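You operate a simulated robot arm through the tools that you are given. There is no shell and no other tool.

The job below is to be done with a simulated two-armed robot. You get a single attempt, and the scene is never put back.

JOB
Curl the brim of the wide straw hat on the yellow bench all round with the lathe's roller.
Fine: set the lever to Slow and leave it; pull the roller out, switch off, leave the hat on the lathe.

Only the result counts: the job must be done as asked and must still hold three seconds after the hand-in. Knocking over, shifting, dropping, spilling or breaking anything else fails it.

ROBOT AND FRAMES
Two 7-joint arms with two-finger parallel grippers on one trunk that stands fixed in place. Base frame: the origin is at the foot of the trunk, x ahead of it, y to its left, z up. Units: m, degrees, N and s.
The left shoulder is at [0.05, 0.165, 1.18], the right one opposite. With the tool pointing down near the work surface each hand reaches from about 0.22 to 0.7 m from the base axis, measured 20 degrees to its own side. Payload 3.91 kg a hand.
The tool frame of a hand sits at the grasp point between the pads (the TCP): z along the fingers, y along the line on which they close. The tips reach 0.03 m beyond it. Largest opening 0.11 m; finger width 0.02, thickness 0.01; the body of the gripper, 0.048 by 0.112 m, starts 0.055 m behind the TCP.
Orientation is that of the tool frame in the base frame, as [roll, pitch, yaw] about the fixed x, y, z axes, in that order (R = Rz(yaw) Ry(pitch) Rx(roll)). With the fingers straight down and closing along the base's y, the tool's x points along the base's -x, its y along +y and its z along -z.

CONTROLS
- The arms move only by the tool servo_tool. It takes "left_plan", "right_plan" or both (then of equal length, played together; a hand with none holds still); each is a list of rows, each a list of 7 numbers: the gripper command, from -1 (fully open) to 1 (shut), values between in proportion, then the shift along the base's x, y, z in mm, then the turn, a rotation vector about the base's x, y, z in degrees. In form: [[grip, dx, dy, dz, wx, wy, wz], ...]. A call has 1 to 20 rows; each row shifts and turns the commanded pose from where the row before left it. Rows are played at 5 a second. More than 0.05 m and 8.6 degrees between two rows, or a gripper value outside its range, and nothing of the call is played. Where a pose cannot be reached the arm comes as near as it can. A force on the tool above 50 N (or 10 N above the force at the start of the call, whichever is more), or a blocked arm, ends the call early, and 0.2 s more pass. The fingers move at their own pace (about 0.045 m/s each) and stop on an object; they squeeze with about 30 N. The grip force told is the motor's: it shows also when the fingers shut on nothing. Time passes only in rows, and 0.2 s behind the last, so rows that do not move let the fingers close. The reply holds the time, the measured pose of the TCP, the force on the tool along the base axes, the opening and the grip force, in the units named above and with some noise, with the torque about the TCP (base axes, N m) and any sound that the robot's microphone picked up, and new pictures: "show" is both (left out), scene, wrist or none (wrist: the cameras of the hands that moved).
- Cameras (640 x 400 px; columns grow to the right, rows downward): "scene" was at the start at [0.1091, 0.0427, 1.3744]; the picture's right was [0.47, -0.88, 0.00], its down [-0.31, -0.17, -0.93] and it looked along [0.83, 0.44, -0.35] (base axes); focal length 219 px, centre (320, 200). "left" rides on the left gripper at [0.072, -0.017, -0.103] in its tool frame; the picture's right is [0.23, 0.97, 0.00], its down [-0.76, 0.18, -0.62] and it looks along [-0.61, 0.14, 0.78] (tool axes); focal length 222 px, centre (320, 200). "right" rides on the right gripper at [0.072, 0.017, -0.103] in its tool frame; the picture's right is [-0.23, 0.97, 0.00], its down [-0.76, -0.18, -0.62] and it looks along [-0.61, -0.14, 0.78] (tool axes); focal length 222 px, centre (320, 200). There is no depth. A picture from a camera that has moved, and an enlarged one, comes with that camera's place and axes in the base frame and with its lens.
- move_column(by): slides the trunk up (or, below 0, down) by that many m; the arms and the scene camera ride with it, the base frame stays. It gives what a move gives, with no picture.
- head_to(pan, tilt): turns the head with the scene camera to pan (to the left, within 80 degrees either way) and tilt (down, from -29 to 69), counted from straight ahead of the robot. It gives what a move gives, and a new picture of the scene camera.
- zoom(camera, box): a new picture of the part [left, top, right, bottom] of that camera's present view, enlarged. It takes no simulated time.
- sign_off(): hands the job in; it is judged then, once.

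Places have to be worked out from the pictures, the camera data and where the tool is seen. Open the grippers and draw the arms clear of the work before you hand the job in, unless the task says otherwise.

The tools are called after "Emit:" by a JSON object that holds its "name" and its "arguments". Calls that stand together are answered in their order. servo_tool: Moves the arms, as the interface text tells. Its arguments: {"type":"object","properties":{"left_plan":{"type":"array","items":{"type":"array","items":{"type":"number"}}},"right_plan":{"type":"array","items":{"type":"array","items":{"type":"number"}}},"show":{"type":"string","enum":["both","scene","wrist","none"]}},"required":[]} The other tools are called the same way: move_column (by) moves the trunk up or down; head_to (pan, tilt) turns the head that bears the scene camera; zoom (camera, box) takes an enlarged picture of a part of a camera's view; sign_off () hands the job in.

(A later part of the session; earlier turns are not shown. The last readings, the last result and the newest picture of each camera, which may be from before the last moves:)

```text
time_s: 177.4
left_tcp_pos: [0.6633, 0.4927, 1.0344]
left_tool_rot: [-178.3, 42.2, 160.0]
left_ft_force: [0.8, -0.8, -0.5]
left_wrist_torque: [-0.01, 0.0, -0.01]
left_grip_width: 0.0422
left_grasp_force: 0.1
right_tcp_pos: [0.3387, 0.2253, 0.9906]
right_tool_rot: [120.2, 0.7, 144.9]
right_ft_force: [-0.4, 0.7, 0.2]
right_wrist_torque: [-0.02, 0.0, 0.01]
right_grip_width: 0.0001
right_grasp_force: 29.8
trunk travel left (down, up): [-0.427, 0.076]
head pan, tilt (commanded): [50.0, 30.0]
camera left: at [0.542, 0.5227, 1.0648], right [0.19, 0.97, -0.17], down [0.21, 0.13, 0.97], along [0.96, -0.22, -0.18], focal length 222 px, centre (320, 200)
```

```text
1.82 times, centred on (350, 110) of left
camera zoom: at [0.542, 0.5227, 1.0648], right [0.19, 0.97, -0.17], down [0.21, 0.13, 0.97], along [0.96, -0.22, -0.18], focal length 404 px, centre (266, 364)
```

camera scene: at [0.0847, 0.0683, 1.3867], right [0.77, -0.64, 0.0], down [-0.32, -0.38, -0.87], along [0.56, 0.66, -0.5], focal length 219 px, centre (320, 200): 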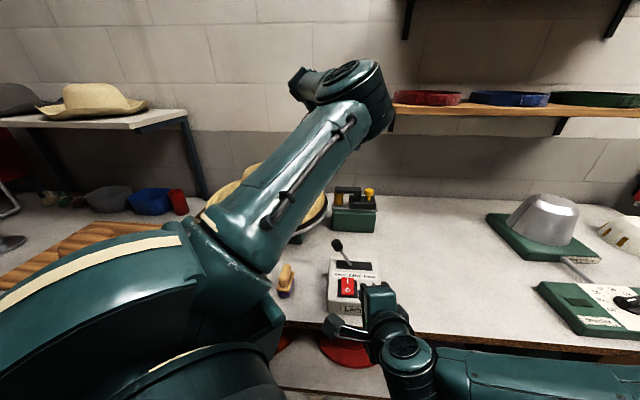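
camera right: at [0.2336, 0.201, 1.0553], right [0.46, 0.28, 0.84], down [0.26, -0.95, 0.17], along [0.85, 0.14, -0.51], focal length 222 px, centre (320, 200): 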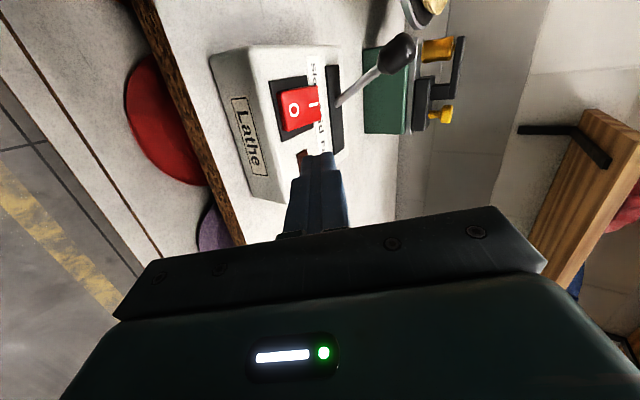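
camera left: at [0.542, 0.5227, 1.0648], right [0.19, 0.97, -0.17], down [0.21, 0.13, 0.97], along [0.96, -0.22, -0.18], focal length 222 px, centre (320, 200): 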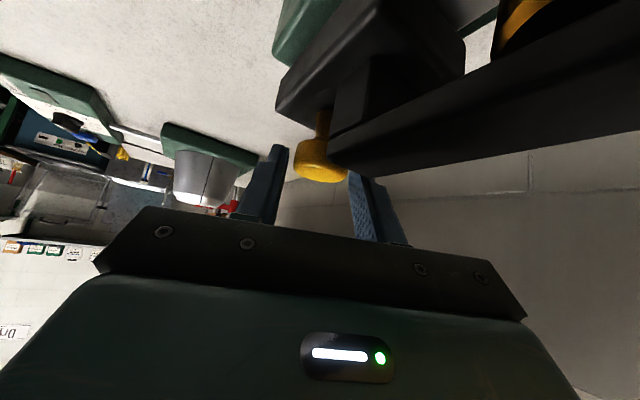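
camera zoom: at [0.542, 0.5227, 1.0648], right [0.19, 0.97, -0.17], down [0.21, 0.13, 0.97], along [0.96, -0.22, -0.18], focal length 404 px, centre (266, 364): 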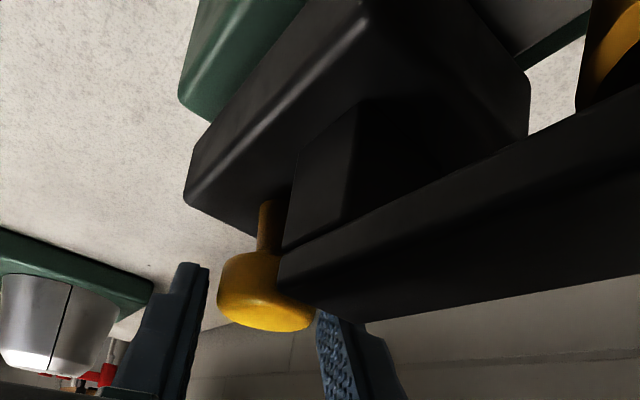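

No contact and the knob is centred. Closing the left gripper on it.

Emit:
{"name": "servo_tool", "arguments": {"left_plan": [[0.4, 0, 0, 0, 0, 0, 0], [0.7, 0, 0, 0, 0, 0, 0], [1, 0, 0, 0, 0, 0, 0], [1, 0, 0, 0, 0, 0, 0]], "show": "none"}}

Emit:
{"name": "servo_tool", "arguments": {"right_plan": [[1, 8, 15, 0, 0, 0, 0], [1, 8, 20, 0, 0, 0, 0], [1, 8, 20, -3, 0, 0, 0], [1, 7, 15, -3, 0, 0, 0], [1, 0, 0, 0, 0, 0, 0]], "show": "wrist"}}

```text
time_s: 178.4
left_tcp_pos: [0.663, 0.4931, 1.036]
left_tool_rot: [-178.2, 42.1, 160.0]
left_ft_force: [-1.6, -3.2, -2.0]
left_wrist_torque: [-0.05, -0.15, -0.06]
left_grip_width: 0.033
left_grasp_force: 45.1
right_tcp_pos: [0.3394, 0.2256, 0.9895]
right_tool_rot: [120.4, 0.8, 145.0]
right_ft_force: [-0.4, 0.6, -0.7]
right_wrist_torque: [-0.02, -0.01, 0.0]
right_grip_width: 0.0
right_grasp_force: 29.8
trunk travel left (down, up): [-0.427, 0.076]
head pan, tilt (commanded): [50.0, 30.0]
```

```text
time_s: 179.6
left_tcp_pos: [0.6629, 0.4927, 1.0349]
left_tool_rot: [-178.3, 42.1, 160.0]
left_ft_force: [-2.1, -5.4, -2.0]
left_wrist_torque: [-0.2, 0.13, 0.09]
left_grip_width: 0.0332
left_grasp_force: 45.0
right_tcp_pos: [0.3688, 0.2942, 0.9839]
right_tool_rot: [120.3, 0.8, 145.0]
right_ft_force: [0.4, -0.5, 0.3]
right_wrist_torque: [0.03, -0.04, -0.05]
right_grip_width: 0.0
right_grasp_force: 30.3
trunk travel left (down, up): [-0.427, 0.076]
head pan, tilt (commanded): [50.0, 30.0]
camera right: at [0.264, 0.2713, 1.0485], right [0.46, 0.28, 0.84], down [0.26, -0.95, 0.17], along [0.85, 0.14, -0.51], focal length 222 px, centre (320, 200)
```

right: 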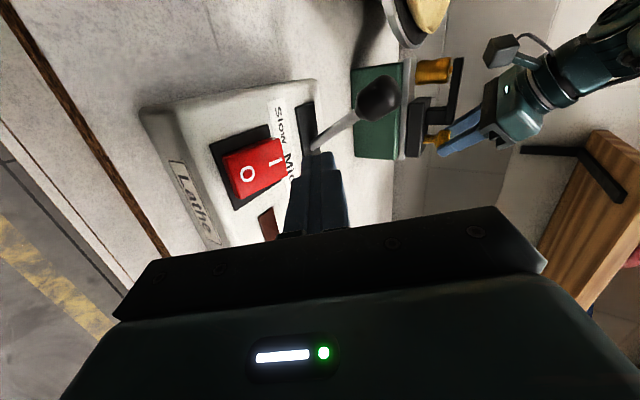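

The knob is gripped and the right fingertip is above the I end. I'll press the switch on again.

Emit:
{"name": "servo_tool", "arguments": {"right_plan": [[1, 2.4, 0.5, -12, 0, 0, 0], [1, 0, 0, -12, 0, 0, 0], [1, 0, 0, -5, 0, 0, 0], [1, 0, 0, 0, 0, 0, 0]], "show": "none"}}

Emit:
{"name": "servo_tool", "arguments": {"right_plan": [[1, 0, 0, -3, 0, 0, 0], [1, 0, 0, -3, 0, 0, 0], [1, 0, 0, 0, 0, 0, 0]], "show": "none"}}

Emit:
{"name": "zoom", "arguments": {"camera": "right", "box": [200, 60, 440, 210]}}

```text
time_s: 180.6
left_tcp_pos: [0.6634, 0.4929, 1.035]
left_tool_rot: [-178.4, 42.1, 160.0]
left_ft_force: [-2.4, -5.2, -3.2]
left_wrist_torque: [-0.2, 0.07, 0.03]
left_grip_width: 0.0331
left_grasp_force: 45.2
right_tcp_pos: [0.3755, 0.2942, 0.9554]
right_tool_rot: [120.3, 0.8, 144.8]
right_ft_force: [0.7, -0.2, 0.3]
right_wrist_torque: [-0.01, 0.0, 0.02]
right_grip_width: 0.0
right_grasp_force: 30.4
trunk travel left (down, up): [-0.427, 0.076]
head pan, tilt (commanded): [50.0, 30.0]
```

```text
time_s: 181.4
left_tcp_pos: [0.6636, 0.4924, 1.0342]
left_tool_rot: [-178.3, 42.1, 160.0]
left_ft_force: [-1.2, -4.7, -4.3]
left_wrist_torque: [-0.21, 0.19, 0.05]
left_grip_width: 0.0333
left_grasp_force: 45.3
right_tcp_pos: [0.3744, 0.2933, 0.949]
right_tool_rot: [120.3, 0.8, 144.8]
right_ft_force: [0.0, 0.0, 2.6]
right_wrist_torque: [0.03, -0.03, 0.03]
right_grip_width: 0.0001
right_grasp_force: 30.3
trunk travel left (down, up): [-0.427, 0.076]
head pan, tilt (commanded): [50.0, 30.0]
```

```text
2.67 times, centred on (320, 135) of right
camera zoom: at [0.2688, 0.27, 1.0139], right [0.46, 0.28, 0.84], down [0.26, -0.95, 0.17], along [0.85, 0.14, -0.51], focal length 592 px, centre (320, 373)
```

zoom: 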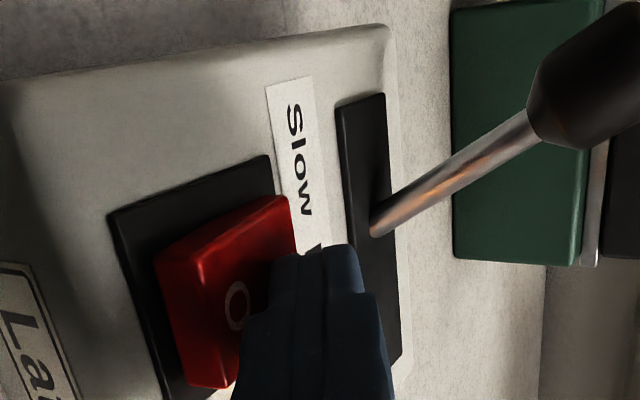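

The lamp glows again: the lathe is running. I lift the right finger clear and feed the roller in to about 32 mm, where it just touches and centres the hat.

Emit:
{"name": "servo_tool", "arguments": {"right_plan": [[1, 0, 0, 12, 0, 0, 0], [1, -3, -5, 8, 0, 0, 0], [1, 0, 0, 0, 0, 0, 0], [1, 0, 0, 0, 0, 0, 0], [1, 0, 0, 0, 0, 0, 0], [1, 0, 0, 0, 0, 0, 0], [1, 0, 0, 0, 0, 0, 0], [1, 0, 0, 0, 0, 0, 0]], "left_plan": [[1, 0, 0, 0, 0, 0, 0], [1, -3.5, 3.6, 0, 0, 0, 0], [1, -3.5, 3.6, 0, 0, 0, 0], [1, -3.5, 3.6, 0, 0, 0, 0], [1, -3.5, 3.6, 0, 0, 0, 0], [1, -3.5, 3.6, 0, 0, 0, 0], [1, -3.5, 3.6, 0, 0, 0, 0], [1, 0, 0, 0, 0, 0, 0]], "show": "wrist"}}

Emit:
{"name": "zoom", "arguments": {"camera": "right", "box": [380, 0, 520, 100]}}

```text
time_s: 183.2
left_tcp_pos: [0.6416, 0.5146, 1.0348]
left_tool_rot: [-178.1, 42.1, 160.0]
left_ft_force: [-7.2, -10.0, -9.1]
left_wrist_torque: [-0.23, 0.3, 0.12]
left_grip_width: 0.0331
left_grasp_force: 45.2
right_tcp_pos: [0.3711, 0.2901, 0.9715]
right_tool_rot: [120.3, 0.9, 144.9]
right_ft_force: [-0.3, -0.6, 1.5]
right_wrist_torque: [0.0, 0.0, -0.01]
right_grip_width: 0.0
right_grasp_force: 30.3
trunk travel left (down, up): [-0.427, 0.076]
head pan, tilt (commanded): [50.0, 30.0]
camera right: at [0.2657, 0.2655, 1.0351], right [0.46, 0.28, 0.84], down [0.26, -0.95, 0.17], along [0.85, 0.14, -0.51], focal length 222 px, centre (320, 200)
camera left: at [0.5209, 0.5437, 1.065], right [0.19, 0.97, -0.18], down [0.21, 0.13, 0.97], along [0.96, -0.23, -0.18], focal length 222 px, centre (320, 200)
```

right: 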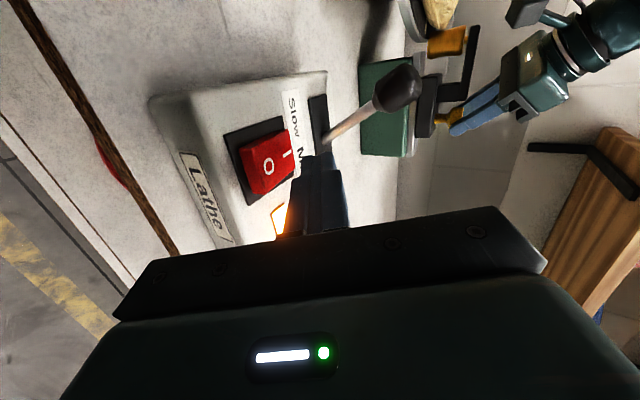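
left: 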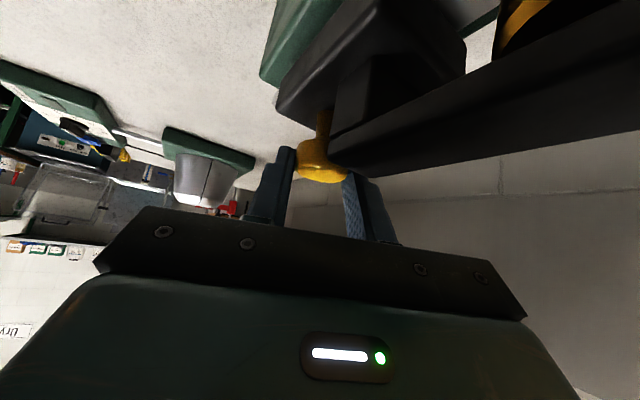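

```text
4.00 times, centred on (450, 50) of right
camera zoom: at [0.2657, 0.2655, 1.0351], right [0.46, 0.28, 0.84], down [0.26, -0.95, 0.17], along [0.85, 0.14, -0.51], focal length 888 px, centre (-200, 800)
```

zoom: 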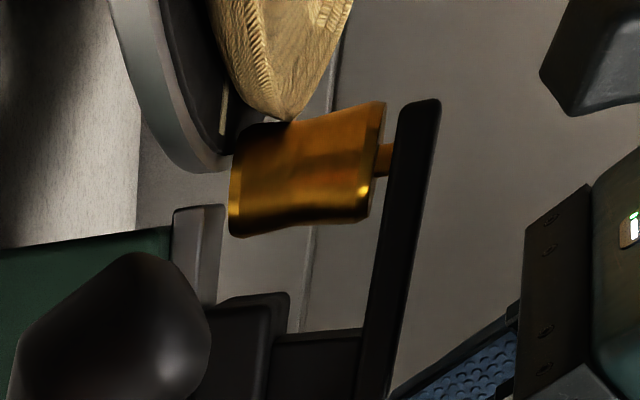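

The roller now just touches the rim (mark on the disc visible beside it). I'll hold here about one turn to centre the hat, checking along the way.

Emit:
{"name": "servo_tool", "arguments": {"left_plan": [[1, 0, 0, 0, 0, 0, 0], [1, 0, 0, 0, 0, 0, 0], [1, 0, 0, 0, 0, 0, 0], [1, 0, 0, 0, 0, 0, 0], [1, 0, 0, 0, 0, 0, 0], [1, 0, 0, 0, 0, 0, 0], [1, 0, 0, 0, 0, 0, 0], [1, 0, 0, 0, 0, 0, 0], [1, 0, 0, 0, 0, 0, 0], [1, 0, 0, 0, 0, 0, 0], [1, 0, 0, 0, 0, 0, 0], [1, 0, 0, 0, 0, 0, 0], [1, 0, 0, 0, 0, 0, 0], [1, 0, 0, 0, 0, 0, 0], [1, 0, 0, 0, 0, 0, 0]], "show": "none"}}

Emit:
{"name": "zoom", "arguments": {"camera": "right", "box": [380, 0, 520, 100]}}

Emit:
{"name": "servo_tool", "arguments": {"left_plan": [[1, 0, 0, 0, 0, 0, 0], [1, 0, 0, 0, 0, 0, 0], [1, 0, 0, 0, 0, 0, 0], [1, 0, 0, 0, 0, 0, 0], [1, 0, 0, 0, 0, 0, 0], [1, 0, 0, 0, 0, 0, 0], [1, 0, 0, 0, 0, 0, 0], [1, 0, 0, 0, 0, 0, 0], [1, 0, 0, 0, 0, 0, 0], [1, 0, 0, 0, 0, 0, 0], [1, 0, 0, 0, 0, 0, 0], [1, 0, 0, 0, 0, 0, 0], [1, 0, 0, 0, 0, 0, 0], [1, 0, 0, 0, 0, 0, 0], [1, 0, 0, 0, 0, 0, 0], [1, 0, 0, 0, 0, 0, 0]], "show": "none"}}

Emit:
{"name": "zoom", "arguments": {"camera": "right", "box": [380, 0, 520, 100]}}

Emit:
{"name": "zoom", "arguments": {"camera": "scene", "box": [190, 140, 350, 250]}}

```text
time_s: 186.4
left_tcp_pos: [0.6415, 0.5143, 1.0356]
left_tool_rot: [-178.2, 42.1, 160.1]
left_ft_force: [-12.8, -11.7, -12.7]
left_wrist_torque: [-0.36, 0.41, -0.12]
left_grip_width: 0.033
left_grasp_force: 44.7
right_tcp_pos: [0.3709, 0.2895, 0.9711]
right_tool_rot: [120.3, 0.7, 144.9]
right_ft_force: [-0.5, 0.4, 0.1]
right_wrist_torque: [0.0, 0.01, 0.02]
right_grip_width: 0.0
right_grasp_force: 30.3
trunk travel left (down, up): [-0.427, 0.076]
head pan, tilt (commanded): [50.0, 30.0]
```

```text
4.00 times, centred on (450, 50) of right
camera zoom: at [0.2658, 0.2654, 1.0351], right [0.46, 0.28, 0.84], down [0.26, -0.95, 0.17], along [0.85, 0.14, -0.51], focal length 888 px, centre (-200, 800)
```

zoom: 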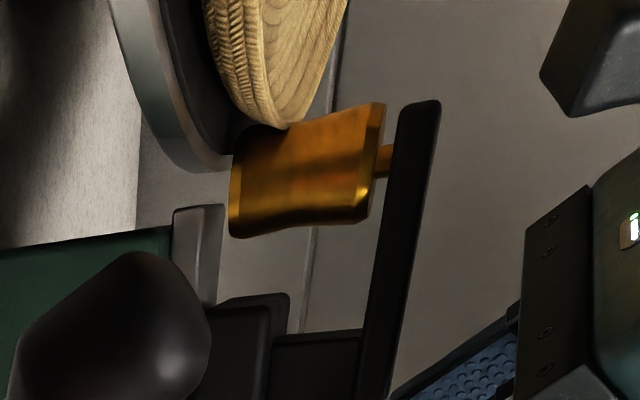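

```text
time_s: 189.8
left_tcp_pos: [0.6418, 0.5133, 1.0365]
left_tool_rot: [-178.2, 42.0, 160.0]
left_ft_force: [-13.2, -10.6, -13.0]
left_wrist_torque: [-0.35, 0.38, -0.12]
left_grip_width: 0.033
left_grasp_force: 45.4
right_tcp_pos: [0.3718, 0.2884, 0.9711]
right_tool_rot: [120.3, 0.7, 144.9]
right_ft_force: [-0.5, -0.4, -0.3]
right_wrist_torque: [0.02, -0.01, 0.01]
right_grip_width: 0.0
right_grasp_force: 30.6
trunk travel left (down, up): [-0.427, 0.076]
head pan, tilt (commanded): [50.0, 30.0]
```

```text
4.00 times, centred on (450, 50) of right
camera zoom: at [0.2658, 0.2654, 1.0351], right [0.46, 0.28, 0.84], down [0.26, -0.95, 0.17], along [0.85, 0.14, -0.51], focal length 888 px, centre (-200, 800)
```

zoom: 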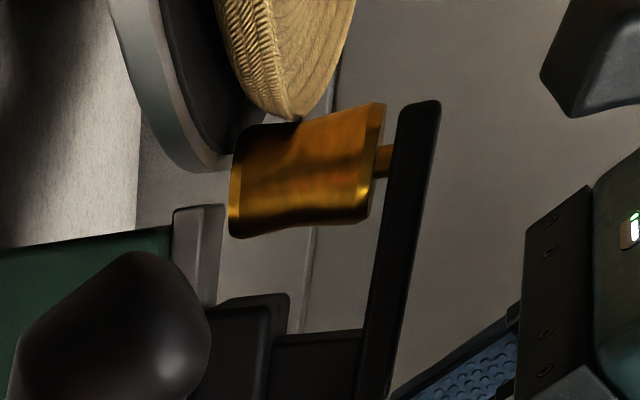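

```text
3.64 times, centred on (270, 195) of scene
camera zoom: at [0.0848, 0.0682, 1.3867], right [0.77, -0.64, 0.0], down [-0.32, -0.38, -0.87], along [0.56, 0.66, -0.5], focal length 795 px, centre (502, 218)
```

zoom: 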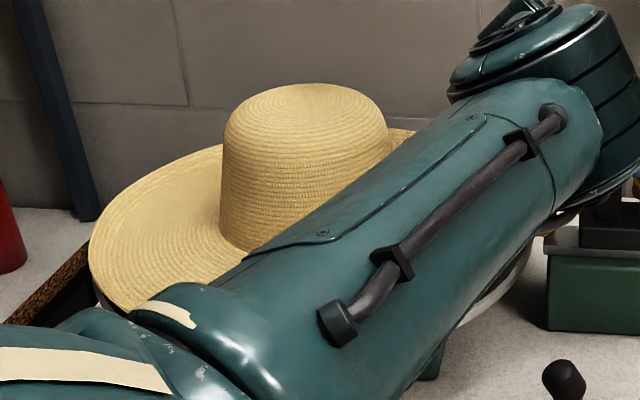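

The hat now runs true against the roller at 30 mm. I'll feed in the rest, 2 mm per step, to a firmer pressure and hold for a full turn.

Emit:
{"name": "servo_tool", "arguments": {"left_plan": [[1, -1.4, 1.45, 0, 0, 0, 0], [1, -1.4, 1.45, 0, 0, 0, 0], [1, -1.4, 1.45, 0, 0, 0, 0], [1, -1.4, 1.45, 0, 0, 0, 0], [1, -1.4, 1.45, 0, 0, 0, 0], [1, -1.4, 1.45, 0, 0, 0, 0], [1, -1.4, 1.45, 0, 0, 0, 0], [1, 0, 0, 0, 0, 0, 0]], "show": "none"}}

Emit:
{"name": "servo_tool", "arguments": {"left_plan": [[1, -1.0, 1.0, 0, 0, 0, 0], [1, -1.0, 1.0, 0, 0, 0, 0], [1, 0, 0, 0, 0, 0, 0]], "show": "none"}}

Emit:
{"name": "zoom", "arguments": {"camera": "right", "box": [380, 0, 520, 100]}}

```text
time_s: 191.6
left_tcp_pos: [0.6351, 0.5206, 1.0361]
left_tool_rot: [-178.1, 42.3, 159.8]
left_ft_force: [4.3, -20.9, -13.9]
left_wrist_torque: [-0.25, -0.19, 0.38]
left_grip_width: 0.0332
left_grasp_force: 44.9
right_tcp_pos: [0.3733, 0.2882, 0.9711]
right_tool_rot: [120.3, 0.7, 144.9]
right_ft_force: [-0.5, -0.3, 0.1]
right_wrist_torque: [0.03, -0.02, -0.03]
right_grip_width: 0.0
right_grasp_force: 29.8
trunk travel left (down, up): [-0.427, 0.076]
head pan, tilt (commanded): [50.0, 30.0]
```

```text
time_s: 192.4
left_tcp_pos: [0.6343, 0.5224, 1.0352]
left_tool_rot: [-178.2, 42.2, 159.6]
left_ft_force: [15.2, -22.5, -9.9]
left_wrist_torque: [-0.27, -0.32, 0.17]
left_grip_width: 0.0331
left_grasp_force: 44.9
right_tcp_pos: [0.3729, 0.2884, 0.971]
right_tool_rot: [120.3, 0.5, 144.9]
right_ft_force: [-0.7, 0.5, 0.2]
right_wrist_torque: [-0.04, -0.01, -0.01]
right_grip_width: 0.0004
right_grasp_force: 30.5
trunk travel left (down, up): [-0.427, 0.076]
head pan, tilt (commanded): [50.0, 30.0]
```

```text
4.00 times, centred on (450, 50) of right
camera zoom: at [0.2675, 0.2647, 1.0348], right [0.46, 0.28, 0.84], down [0.26, -0.95, 0.17], along [0.85, 0.14, -0.51], focal length 888 px, centre (-200, 800)
```

zoom: 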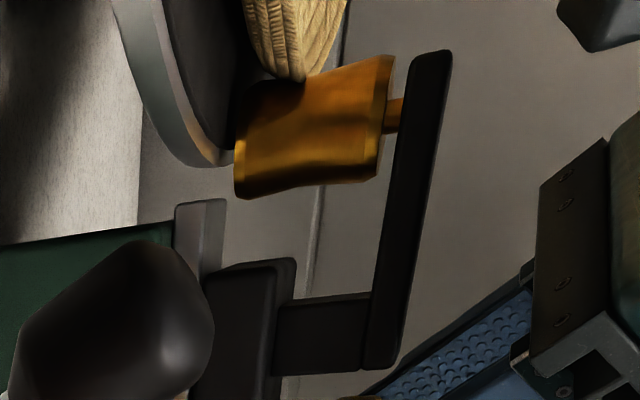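

Again it stops at ~41 mm with ≈28 N. I'll add a bit more pressure (still under 45 N) and hold for a full turn, checking whether it gives.

Emit:
{"name": "servo_tool", "arguments": {"left_plan": [[1, -1.0, 1.0, 0, 0, 0, 0], [1, -0.7, 0.7, 0.5, 0, 0, 0], [1, 0, 0, 0, 0, 0, 0], [1, 0, 0, 0, 0, 0, 0], [1, 0, 0, 0, 0, 0, 0], [1, 0, 0, 0, 0, 0, 0], [1, 0, 0, 0, 0, 0, 0], [1, 0, 0, 0, 0, 0, 0]], "show": "none"}}

Emit:
{"name": "zoom", "arguments": {"camera": "right", "box": [380, 0, 520, 100]}}

Emit:
{"name": "servo_tool", "arguments": {"left_plan": [[1, 0, 0, 0, 0, 0, 0], [1, 0, 0, 0, 0, 0, 0], [1, 0, 0, 0, 0, 0, 0], [1, 0, 0, 0, 0, 0, 0], [1, 0, 0, 0, 0, 0, 0], [1, 0, 0, 0, 0, 0, 0], [1, 0, 0, 0, 0, 0, 0], [1, 0, 0, 0, 0, 0, 0], [1, 0, 0, 0, 0, 0, 0], [1, 0, 0, 0, 0, 0, 0]], "show": "none"}}

Emit:
{"name": "zoom", "arguments": {"camera": "scene", "box": [190, 140, 350, 250]}}

Emit:
{"name": "servo_tool", "arguments": {"left_plan": [[1, 0, 0, 0, 0, 0, 0], [1, 0, 0, 0, 0, 0, 0], [1, 0, 0, 0, 0, 0, 0], [1, 0, 0, 0, 0, 0, 0], [1, 0, 0, 0, 0, 0, 0], [1, 0, 0, 0, 0, 0, 0], [1, 0, 0, 0, 0, 0, 0], [1, 0, 0, 0, 0, 0, 0], [1, 0, 0, 0, 0, 0, 0], [1, 0, 0, 0, 0, 0, 0], [1, 0, 0, 0, 0, 0, 0], [1, 0, 0, 0, 0, 0, 0]], "show": "none"}}

Emit:
{"name": "zoom", "arguments": {"camera": "right", "box": [380, 0, 520, 100]}}

```text
time_s: 194.2
left_tcp_pos: [0.6352, 0.5201, 1.0364]
left_tool_rot: [-178.2, 42.2, 159.5]
left_ft_force: [11.2, -21.5, -3.1]
left_wrist_torque: [-0.91, -1.09, -0.12]
left_grip_width: 0.0332
left_grasp_force: 45.3
right_tcp_pos: [0.3749, 0.288, 0.9699]
right_tool_rot: [120.2, 0.7, 144.9]
right_ft_force: [0.3, 0.0, -0.3]
right_wrist_torque: [-0.01, 0.01, -0.01]
right_grip_width: 0.0
right_grasp_force: 30.0
trunk travel left (down, up): [-0.427, 0.076]
head pan, tilt (commanded): [50.0, 30.0]
```

```text
4.00 times, centred on (450, 50) of right
camera zoom: at [0.2682, 0.2636, 1.0349], right [0.46, 0.28, 0.84], down [0.26, -0.95, 0.17], along [0.85, 0.14, -0.51], focal length 888 px, centre (-200, 800)
```

zoom: 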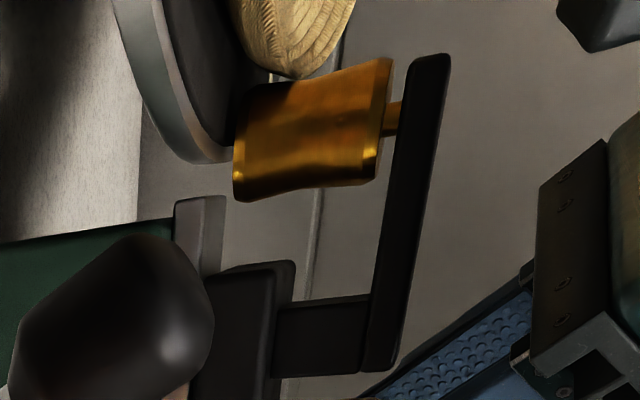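

```text
time_s: 196.4
left_tcp_pos: [0.6342, 0.5205, 1.0365]
left_tool_rot: [-178.2, 42.2, 159.5]
left_ft_force: [11.4, -23.8, -2.0]
left_wrist_torque: [-0.86, -1.0, 0.07]
left_grip_width: 0.0333
left_grasp_force: 44.9
right_tcp_pos: [0.3736, 0.2875, 0.9697]
right_tool_rot: [120.3, 0.6, 144.9]
right_ft_force: [-0.2, -0.4, 0.1]
right_wrist_torque: [-0.02, 0.01, 0.03]
right_grip_width: 0.0001
right_grasp_force: 30.0
trunk travel left (down, up): [-0.427, 0.076]
head pan, tilt (commanded): [50.0, 30.0]
```

```text
3.64 times, centred on (270, 195) of scene
camera zoom: at [0.0876, 0.0657, 1.3866], right [0.77, -0.64, 0.0], down [-0.32, -0.38, -0.87], along [0.56, 0.66, -0.5], focal length 795 px, centre (502, 218)
```

zoom: 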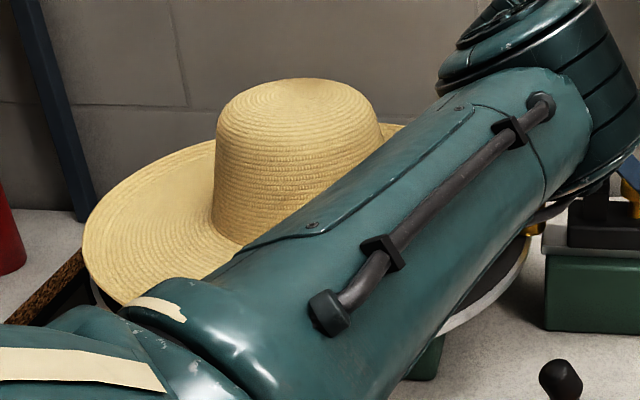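

```text
time_s: 199.0
left_tcp_pos: [0.6321, 0.5219, 1.0363]
left_tool_rot: [-178.1, 42.1, 159.6]
left_ft_force: [14.3, -25.9, -2.1]
left_wrist_torque: [-0.3, -0.22, 0.28]
left_grip_width: 0.033
left_grasp_force: 44.8
right_tcp_pos: [0.3731, 0.2873, 0.9713]
right_tool_rot: [120.2, 0.6, 144.9]
right_ft_force: [-0.2, -0.9, 1.0]
right_wrist_torque: [0.03, -0.01, -0.01]
right_grip_width: 0.0003
right_grasp_force: 29.9
trunk travel left (down, up): [-0.427, 0.076]
head pan, tilt (commanded): [50.0, 30.0]
```

```text
4.00 times, centred on (450, 50) of right
camera zoom: at [0.2668, 0.264, 1.0353], right [0.46, 0.28, 0.84], down [0.26, -0.95, 0.17], along [0.85, 0.14, -0.51], focal length 888 px, centre (-200, 800)
```

zoom: 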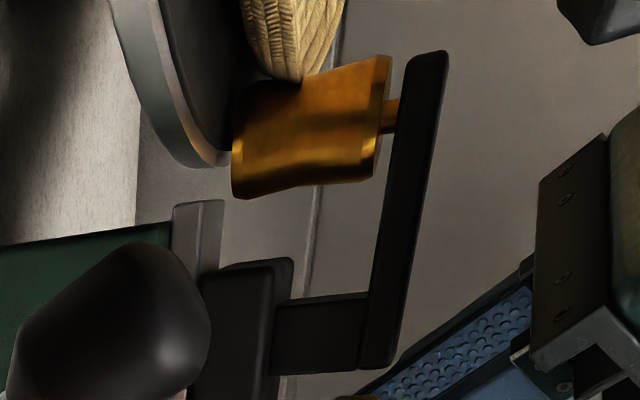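

Another full turn has passed under firm contact. I'll pull the roller back out to its stop.

Emit:
{"name": "servo_tool", "arguments": {"left_plan": [[1, 0, 0, 0, 0, 0, 0], [1, 0, 0, 0, 0, 0, 0], [1, 0, 0, 0, 0, 0, 0], [1, 0, 0, 0, 0, 0, 0], [1, 3.5, -3.6, 0, 0, 0, 0], [1, 3.5, -3.6, 0, 0, 0, 0], [1, 3.5, -3.6, 0, 0, 0, 0], [1, 3.5, -3.6, 0, 0, 0, 0], [1, 3.5, -3.6, 0, 0, 0, 0], [1, 3.5, -3.6, 0, 0, 0, 0], [1, 3.5, -3.6, 0, 0, 0, 0], [1, 3.5, -3.6, 0, 0, 0, 0], [1, 3.5, -3.6, 0, 0, 0, 0], [1, 3.5, -3.6, 0, 0, 0, 0], [1, 0, 0, 0, 0, 0, 0]], "show": "none"}}

Emit:
{"name": "zoom", "arguments": {"camera": "right", "box": [340, 0, 560, 170]}}

```text
time_s: 202.2
left_tcp_pos: [0.6606, 0.4935, 1.0353]
left_tool_rot: [-178.4, 42.1, 160.3]
left_ft_force: [-18.1, 0.1, 0.0]
left_wrist_torque: [-0.34, 0.25, -0.09]
left_grip_width: 0.0335
left_grasp_force: 45.0
right_tcp_pos: [0.3687, 0.2901, 0.971]
right_tool_rot: [120.2, 0.9, 144.9]
right_ft_force: [-0.6, 0.2, 0.3]
right_wrist_torque: [-0.02, 0.01, 0.0]
right_grip_width: 0.0001
right_grasp_force: 29.8
trunk travel left (down, up): [-0.427, 0.076]
head pan, tilt (commanded): [50.0, 30.0]
```

```text
2.35 times, centred on (450, 85) of right
camera zoom: at [0.2643, 0.2657, 1.0356], right [0.46, 0.28, 0.84], down [0.26, -0.95, 0.17], along [0.85, 0.14, -0.51], focal length 523 px, centre (14, 471)
```

zoom: 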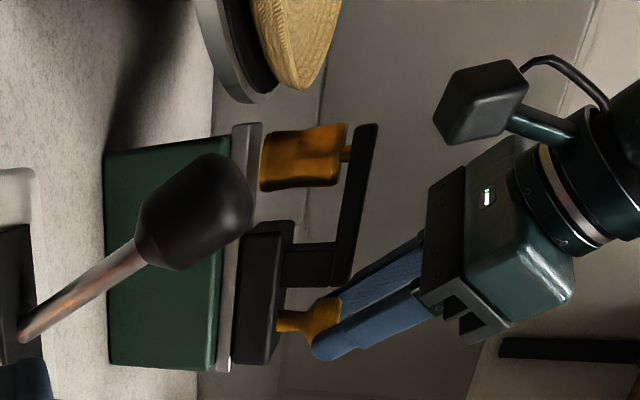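

The roller is fully out again. Now I'll switch the lathe off with the right hand, as before.

Emit:
{"name": "servo_tool", "arguments": {"right_plan": [[1, -9, -7, 4, 0, 0, 0], [1, -9, -7, 0, 0, 0, 0], [1, 0, 0, -10, 0, 0, 0], [1, 0, 0, -8, 0, 0, 0], [1, 0, 0, -4, 0, 0, 0], [1, 0, 0, -4, 0, 0, 0], [1, 0, 0, 0, 0, 0, 0]], "left_plan": [[1, -1.2, 1.2, 0, 0, 0, 0], [1, -0.8, 0.8, 0, 0, 0, 0], [1, 0, 0, 0, 0, 0, 0], [1, 0, 0, 0, 0, 0, 0], [1, 0, 0, 0, 0, 0, 0], [1, 0, 0, 0, 0, 0, 0], [1, 0, 0, 0, 0, 0, 0]], "show": "none"}}

Emit:
{"name": "zoom", "arguments": {"camera": "right", "box": [180, 60, 420, 210]}}

```text
time_s: 203.8
left_tcp_pos: [0.6598, 0.4943, 1.0362]
left_tool_rot: [-178.3, 42.2, 159.9]
left_ft_force: [-8.4, -0.8, -0.8]
left_wrist_torque: [0.04, 0.06, -0.12]
left_grip_width: 0.0329
left_grasp_force: 44.9
right_tcp_pos: [0.3525, 0.2758, 0.9496]
right_tool_rot: [120.7, 1.0, 144.7]
right_ft_force: [0.2, 0.6, 0.3]
right_wrist_torque: [0.04, 0.0, -0.01]
right_grip_width: 0.0002
right_grasp_force: 30.2
trunk travel left (down, up): [-0.427, 0.076]
head pan, tilt (commanded): [50.0, 30.0]
```

```text
2.67 times, centred on (300, 135) of right
camera zoom: at [0.2469, 0.2534, 1.0136], right [0.46, 0.28, 0.84], down [0.26, -0.95, 0.18], along [0.85, 0.13, -0.51], focal length 592 px, centre (373, 373)
```

zoom: 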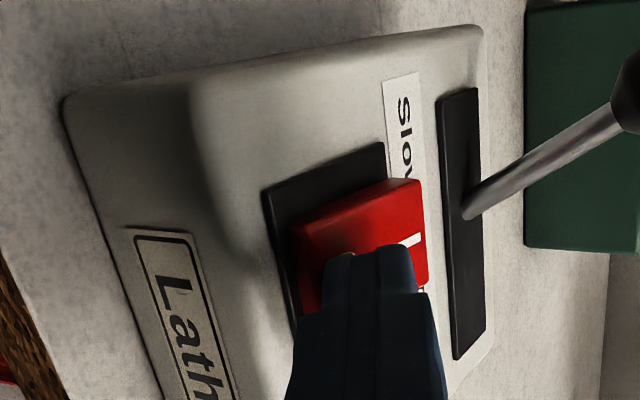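

The rocker is at O and the glow is gone. I'll nudge the roller back firmly to its outer stop, release the knob, and lift the right hand away.

Emit:
{"name": "servo_tool", "arguments": {"left_plan": [[1, 1.5, -1.5, 0, 0, 0, 0], [1, 1.5, -1.5, 0, 0, 0, 0], [1, 0, 0, 0, 0, 0, 0], [0.5, 0, 0, 0, 0, 0, 0], [0.236, 0, 0, 0, 0, 0, 0], [0.236, 0, 0, 0, 0, 0, 0]], "right_plan": [[1, 0, 0, 15, 0, 0, 0], [1, -3, -5, 15, 0, 0, 0], [1, 0, 0, 0, 0, 0, 0], [1, 0, 0, 0, 0, 0, 0], [1, 0, 0, 0, 0, 0, 0], [1, 0, 0, 0, 0, 0, 0]], "show": "wrist"}}

Emit:
{"name": "zoom", "arguments": {"camera": "left", "box": [200, 0, 500, 220]}}

```text
time_s: 205.2
left_tcp_pos: [0.6653, 0.4892, 1.0358]
left_tool_rot: [-178.4, 42.1, 159.9]
left_ft_force: [-0.1, -0.2, -1.1]
left_wrist_torque: [0.0, -0.01, 0.01]
left_grip_width: 0.0422
left_grasp_force: 0.0
right_tcp_pos: [0.3499, 0.2709, 0.9776]
right_tool_rot: [120.3, 0.8, 144.9]
right_ft_force: [-0.1, 0.8, -0.7]
right_wrist_torque: [0.01, 0.01, 0.02]
right_grip_width: 0.0
right_grasp_force: 29.9
trunk travel left (down, up): [-0.427, 0.076]
head pan, tilt (commanded): [50.0, 30.0]
camera right: at [0.2446, 0.2468, 1.0419], right [0.46, 0.28, 0.84], down [0.26, -0.95, 0.17], along [0.85, 0.14, -0.51], focal length 222 px, centre (320, 200)
camera left: at [0.5448, 0.519, 1.0652], right [0.2, 0.97, -0.17], down [0.21, 0.13, 0.97], along [0.96, -0.23, -0.17], focal length 222 px, centre (320, 200)
```

right: 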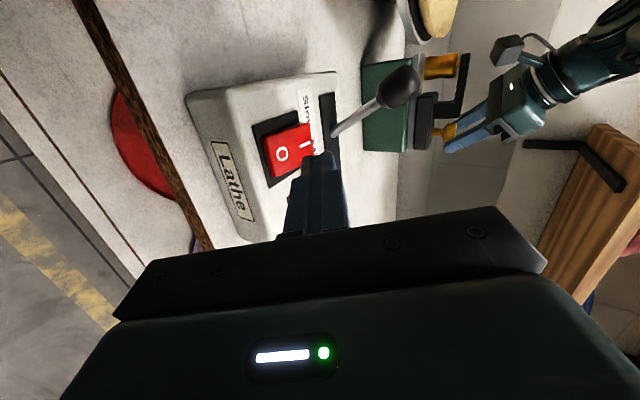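
left: 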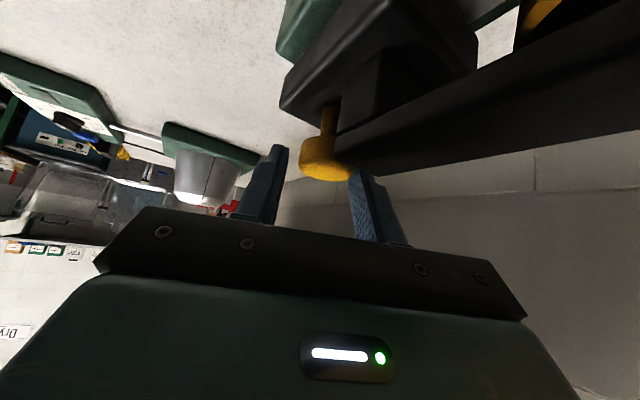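

```text
1.82 times, centred on (350, 110) of left
camera zoom: at [0.5448, 0.519, 1.0652], right [0.2, 0.97, -0.17], down [0.21, 0.13, 0.97], along [0.96, -0.23, -0.17], focal length 404 px, centre (266, 364)
```

zoom: 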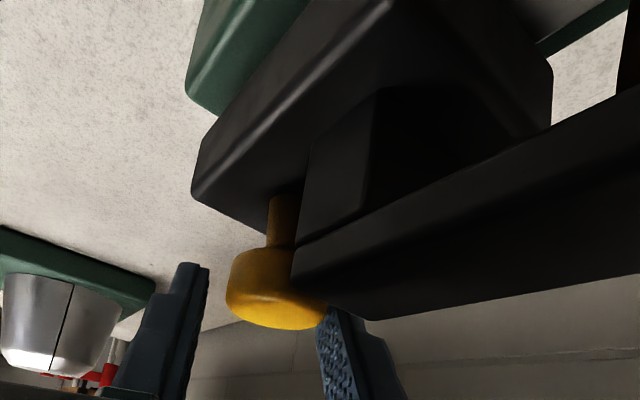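

Knob released with no load. I'll back the left hand off along the same path and raise it.

Emit:
{"name": "servo_tool", "arguments": {"left_plan": [[0.236, -7, 2.5, 8, 0, 0, 0], [0.236, -11, 3.5, 12.6, 0, 0, 0], [0.236, -11, 3.5, 12.6, 0, 0, 0], [0.236, -15, 3, 20, 0, 0, 0], [0.236, -15, 0, 30, 0, 0, 0], [0.236, -15, 0, 35, 0, 0, 0], [0.236, -15, 0, 35, 0, 0, 0], [0.236, -15, 0, 35, 0, 0, 0], [0.236, -30, 8, 25, 0, 0, 0], [0.236, -35, 10, 20, 0, 0, 0], [0.236, -35, 13, 10, 0, 0, 0], [0.236, -35, 15, 0, 0, 0, 0], [0.236, -35, 20, 0, 0, 0, 0], [0.236, -35, 20, 0, 0, 0, 0], [0.236, -30, 10, 0, 0, 0, 0], [0.236, -30, 10, 0, 0, 0, 0], [0.236, -30, 10, 0, 0, 0, 0]], "show": "scene"}}

Emit:
{"name": "zoom", "arguments": {"camera": "scene", "box": [190, 105, 350, 250]}}

```text
time_s: 208.8
left_tcp_pos: [0.2629, 0.6208, 1.2771]
left_tool_rot: [-178.1, 42.2, 160.1]
left_ft_force: [-0.1, -0.1, 0.9]
left_wrist_torque: [0.0, 0.0, 0.0]
left_grip_width: 0.042
left_grasp_force: 0.1
right_tcp_pos: [0.3495, 0.2699, 0.9789]
right_tool_rot: [120.4, 0.7, 144.9]
right_ft_force: [0.8, 0.5, 0.4]
right_wrist_torque: [-0.02, 0.01, -0.01]
right_grip_width: 0.0
right_grasp_force: 30.0
trunk travel left (down, up): [-0.427, 0.076]
head pan, tilt (commanded): [50.0, 30.0]
camera scene: at [0.0845, 0.0688, 1.3867], right [0.77, -0.64, 0.0], down [-0.32, -0.38, -0.87], along [0.56, 0.66, -0.5], focal length 219 px, centre (320, 200)
```

scene: 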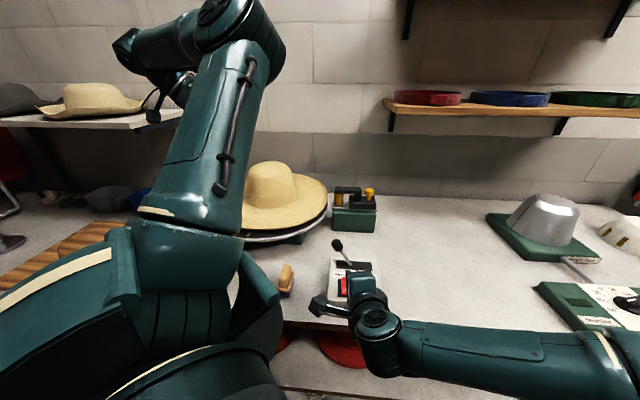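

```text
2.76 times, centred on (270, 178) of scene
camera zoom: at [0.0845, 0.0688, 1.3867], right [0.77, -0.64, 0.0], down [-0.32, -0.38, -0.87], along [0.56, 0.66, -0.5], focal length 603 px, centre (458, 262)
```

zoom: 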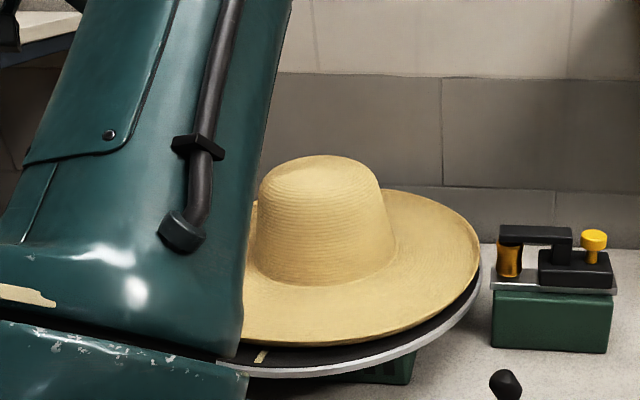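

I'll take a close look at the brim on this side again.

Emit:
{"name": "zoom", "arguments": {"camera": "scene", "box": [240, 160, 330, 245]}}

Emit:
{"name": "zoom", "arguments": {"camera": "scene", "box": [285, 165, 345, 215]}}

```text
4.71 times, centred on (285, 202) of scene
camera zoom: at [0.0845, 0.0688, 1.3867], right [0.77, -0.64, 0.0], down [-0.32, -0.38, -0.87], along [0.56, 0.66, -0.5], focal length 1029 px, centre (485, 188)
```

zoom: 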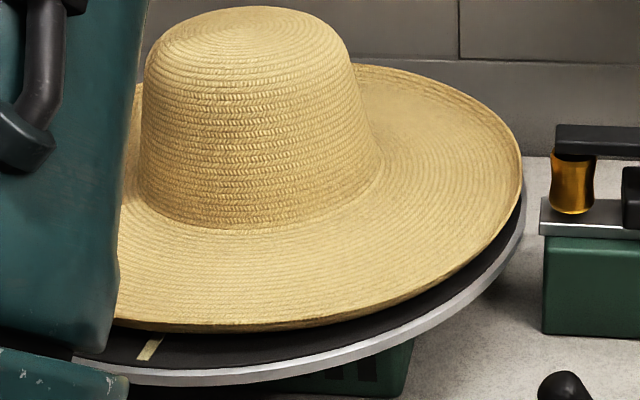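

```text
8.00 times, centred on (315, 190) of scene
camera zoom: at [0.0845, 0.0688, 1.3867], right [0.77, -0.64, 0.0], down [-0.32, -0.38, -0.87], along [0.56, 0.66, -0.5], focal length 1749 px, centre (360, 280)
```

zoom: 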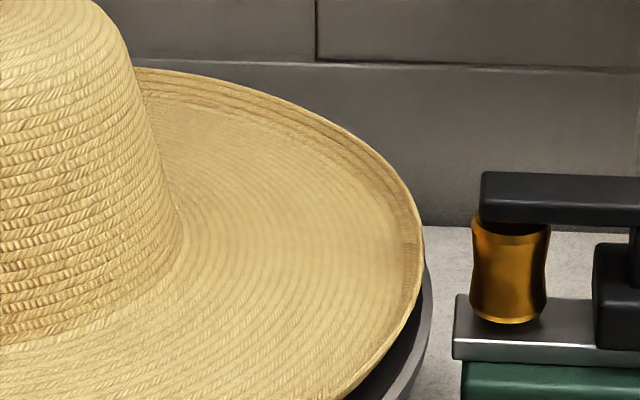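

The hat now sits about 1 cm off-axis and I still can't see a definite curl, so I'll do one more careful pass at shallower depths (which keeps the hat better centred) and finish with it centred. Left hand goes back to the knob.

Emit:
{"name": "servo_tool", "arguments": {"left_plan": [[0.236, 30, -10, 0, 0, 0, 0], [0.236, 30, -10, 0, 0, 0, 0], [0.236, 30, -10, 0, 0, 0, 0], [0.236, 35, -20, 0, 0, 0, 0], [0.236, 35, -20, 0, 0, 0, 0], [0.236, 35, -15, 0, 0, 0, 0], [0.236, 35, -13, -10, 0, 0, 0], [0.236, 35, -10, -20, 0, 0, 0], [0.236, 30, -8, -25, 0, 0, 0], [0.236, 0, 0, 0, 0, 0, 0]], "show": "none"}}

Emit:
{"name": "servo_tool", "arguments": {"left_plan": [[0.236, 15, 0, -35, 0, 0, 0], [0.236, 15, 0, -35, 0, 0, 0], [0.236, 15, 0, -35, 0, 0, 0], [0.236, 15, 0, -30, 0, 0, 0], [0.236, 15, -2, -19, 0, 0, 0], [0.236, 0, 0, 0, 0, 0, 0]], "show": "wrist"}}

```text
time_s: 211.0
left_tcp_pos: [0.5604, 0.5026, 1.2229]
left_tool_rot: [-178.3, 42.2, 160.0]
left_ft_force: [0.2, 0.1, -0.6]
left_wrist_torque: [0.0, -0.02, 0.02]
left_grip_width: 0.042
left_grasp_force: 0.0
right_tcp_pos: [0.3489, 0.2703, 0.9775]
right_tool_rot: [120.3, 0.8, 144.9]
right_ft_force: [0.0, -0.6, 0.4]
right_wrist_torque: [0.03, -0.02, -0.03]
right_grip_width: 0.0001
right_grasp_force: 29.8
trunk travel left (down, up): [-0.427, 0.076]
head pan, tilt (commanded): [50.0, 30.0]
```

```text
time_s: 212.4
left_tcp_pos: [0.6342, 0.5002, 1.0682]
left_tool_rot: [-178.3, 42.1, 160.0]
left_ft_force: [-1.1, -0.5, 0.5]
left_wrist_torque: [0.01, 0.01, 0.04]
left_grip_width: 0.0418
left_grasp_force: 0.0
right_tcp_pos: [0.3498, 0.2717, 0.978]
right_tool_rot: [120.3, 0.8, 144.8]
right_ft_force: [-0.6, -0.5, -0.4]
right_wrist_torque: [-0.02, 0.02, 0.04]
right_grip_width: 0.0
right_grasp_force: 30.3
trunk travel left (down, up): [-0.427, 0.076]
head pan, tilt (commanded): [50.0, 30.0]
camera left: at [0.5135, 0.5299, 1.0987], right [0.19, 0.97, -0.17], down [0.21, 0.13, 0.97], along [0.96, -0.22, -0.18], focal length 222 px, centre (320, 200)
```

left: 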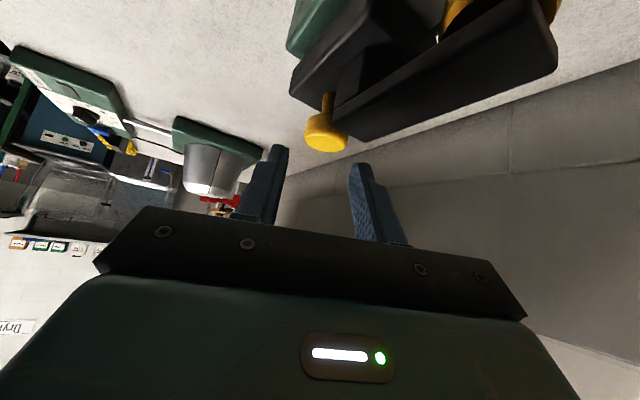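

The knob is between the fingers' lines again. Final approach and grip.

Emit:
{"name": "servo_tool", "arguments": {"left_plan": [[0.236, 9.6, -2.5, -11.2, 0, 0, 0], [0.236, 9.6, -2.5, -11.2, 0, 0, 0], [0.236, 9.6, -2.5, -11.2, 0, 0, 0], [0.236, 0, 0, 0, 0, 0, 0], [0.4, 0, 0, 0, 0, 0, 0], [0.7, 0, 0, 0, 0, 0, 0], [1, 0, 0, 0, 0, 0, 0], [1, 0, 0, 0, 0, 0, 0]], "show": "none"}}

Emit:
{"name": "servo_tool", "arguments": {"right_plan": [[1, 11, 12, 5, 0, 0, 0], [1, 11, 12, 0, 0, 0, 0], [1, 0, 0, -12, 0, 0, 0], [1, 0, 0, -12, 0, 0, 0], [1, 0, 0, -4, 0, 0, 0], [1, 0, 0, 0, 0, 0, 0]], "show": "wrist"}}

```text
time_s: 214.2
left_tcp_pos: [0.6634, 0.4932, 1.0359]
left_tool_rot: [-178.2, 42.2, 159.9]
left_ft_force: [-5.6, -9.0, -3.5]
left_wrist_torque: [-0.51, -0.09, -0.24]
left_grip_width: 0.033
left_grasp_force: 45.2
right_tcp_pos: [0.3493, 0.2702, 0.979]
right_tool_rot: [120.2, 0.7, 144.9]
right_ft_force: [0.3, -0.2, -0.3]
right_wrist_torque: [-0.01, 0.0, -0.01]
right_grip_width: 0.0
right_grasp_force: 30.4
trunk travel left (down, up): [-0.427, 0.076]
head pan, tilt (commanded): [50.0, 30.0]
```

```text
time_s: 215.6
left_tcp_pos: [0.6635, 0.4927, 1.0371]
left_tool_rot: [-178.2, 42.1, 159.8]
left_ft_force: [-10.2, -11.3, -6.5]
left_wrist_torque: [-0.27, 0.18, -0.22]
left_grip_width: 0.0323
left_grasp_force: 44.8
right_tcp_pos: [0.3716, 0.2946, 0.9548]
right_tool_rot: [120.2, 0.7, 144.9]
right_ft_force: [0.3, 0.1, 0.3]
right_wrist_torque: [-0.03, 0.0, 0.03]
right_grip_width: 0.0
right_grasp_force: 30.4
trunk travel left (down, up): [-0.427, 0.076]
head pan, tilt (commanded): [50.0, 30.0]
camera right: at [0.2664, 0.2704, 1.0188], right [0.46, 0.28, 0.84], down [0.26, -0.95, 0.17], along [0.85, 0.14, -0.51], focal length 222 px, centre (320, 200)
```

right: 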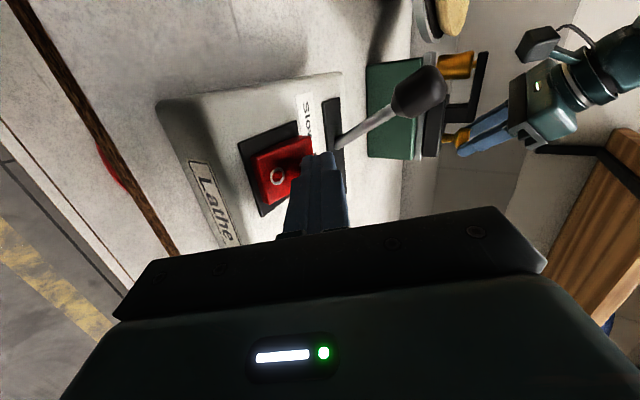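

Knob gripped, right finger at the I end. With the lathe still off I'll first push the roller in 31 mm to slide the hat back onto centre, then switch on.

Emit:
{"name": "servo_tool", "arguments": {"left_plan": [[1, -3.5, 3.6, 0, 0, 0, 0], [1, -3.5, 3.6, 0, 0, 0, 0], [1, -3.5, 3.6, 0, 0, 0, 0], [1, -3.5, 3.6, 0, 0, 0, 0], [1, -3.5, 3.6, 0, 0, 0, 0], [1, -3.5, 3.6, 0, 0, 0, 0], [1, -0.7, 0.7, 0, 0, 0, 0], [1, 0, 0, 0, 0, 0, 0]], "show": "none"}}

Emit:
{"name": "servo_tool", "arguments": {"right_plan": [[1, 0, 0, -3, 0, 0, 0], [1, 0, 0, -3, 0, 0, 0], [1, 0, 0, 0, 0, 0, 0], [1, 0, 0, 12, 0, 0, 0], [1, -3, -5, 8, 0, 0, 0]], "show": "wrist"}}

Emit:
{"name": "zoom", "arguments": {"camera": "right", "box": [380, 0, 520, 100]}}

```text
time_s: 217.4
left_tcp_pos: [0.6409, 0.5144, 1.0357]
left_tool_rot: [-178.1, 42.0, 160.0]
left_ft_force: [-15.4, -15.1, -11.3]
left_wrist_torque: [-0.08, 0.58, -0.32]
left_grip_width: 0.0328
left_grasp_force: 45.0
right_tcp_pos: [0.3712, 0.2942, 0.9555]
right_tool_rot: [120.2, 0.8, 144.8]
right_ft_force: [-0.5, 0.0, 0.6]
right_wrist_torque: [0.0, -0.05, 0.0]
right_grip_width: 0.0001
right_grasp_force: 30.1
trunk travel left (down, up): [-0.427, 0.076]
head pan, tilt (commanded): [50.0, 30.0]
```

```text
time_s: 218.6
left_tcp_pos: [0.6423, 0.5149, 1.0355]
left_tool_rot: [-178.1, 42.2, 160.0]
left_ft_force: [-15.6, -14.8, -11.8]
left_wrist_torque: [-0.22, 0.55, -0.27]
left_grip_width: 0.0326
left_grasp_force: 45.1
right_tcp_pos: [0.3684, 0.2891, 0.9709]
right_tool_rot: [120.3, 0.8, 145.0]
right_ft_force: [-0.5, -0.5, 0.7]
right_wrist_torque: [-0.02, 0.0, 0.0]
right_grip_width: 0.0
right_grasp_force: 30.2
trunk travel left (down, up): [-0.427, 0.076]
head pan, tilt (commanded): [50.0, 30.0]
camera right: at [0.2626, 0.2657, 1.034], right [0.46, 0.28, 0.84], down [0.26, -0.95, 0.17], along [0.85, 0.14, -0.51], focal length 222 px, centre (320, 200)
```

right: 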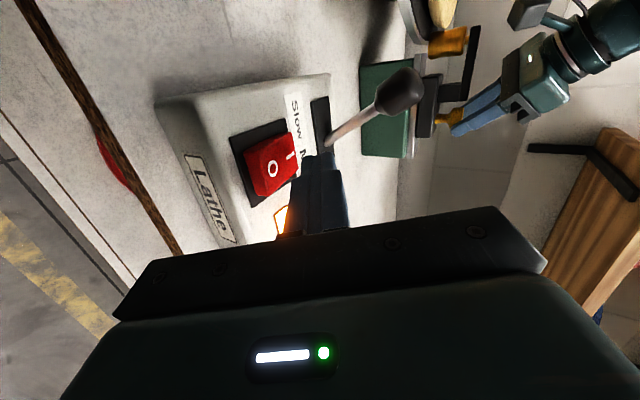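

```text
4.00 times, centred on (450, 50) of right
camera zoom: at [0.2626, 0.2657, 1.034], right [0.46, 0.28, 0.84], down [0.26, -0.95, 0.17], along [0.85, 0.14, -0.51], focal length 888 px, centre (-200, 800)
```

zoom: 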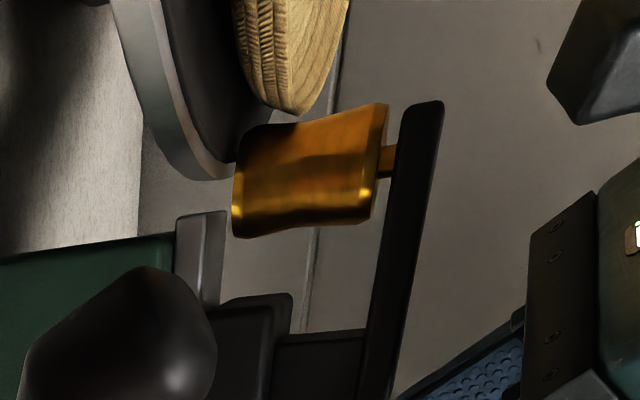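

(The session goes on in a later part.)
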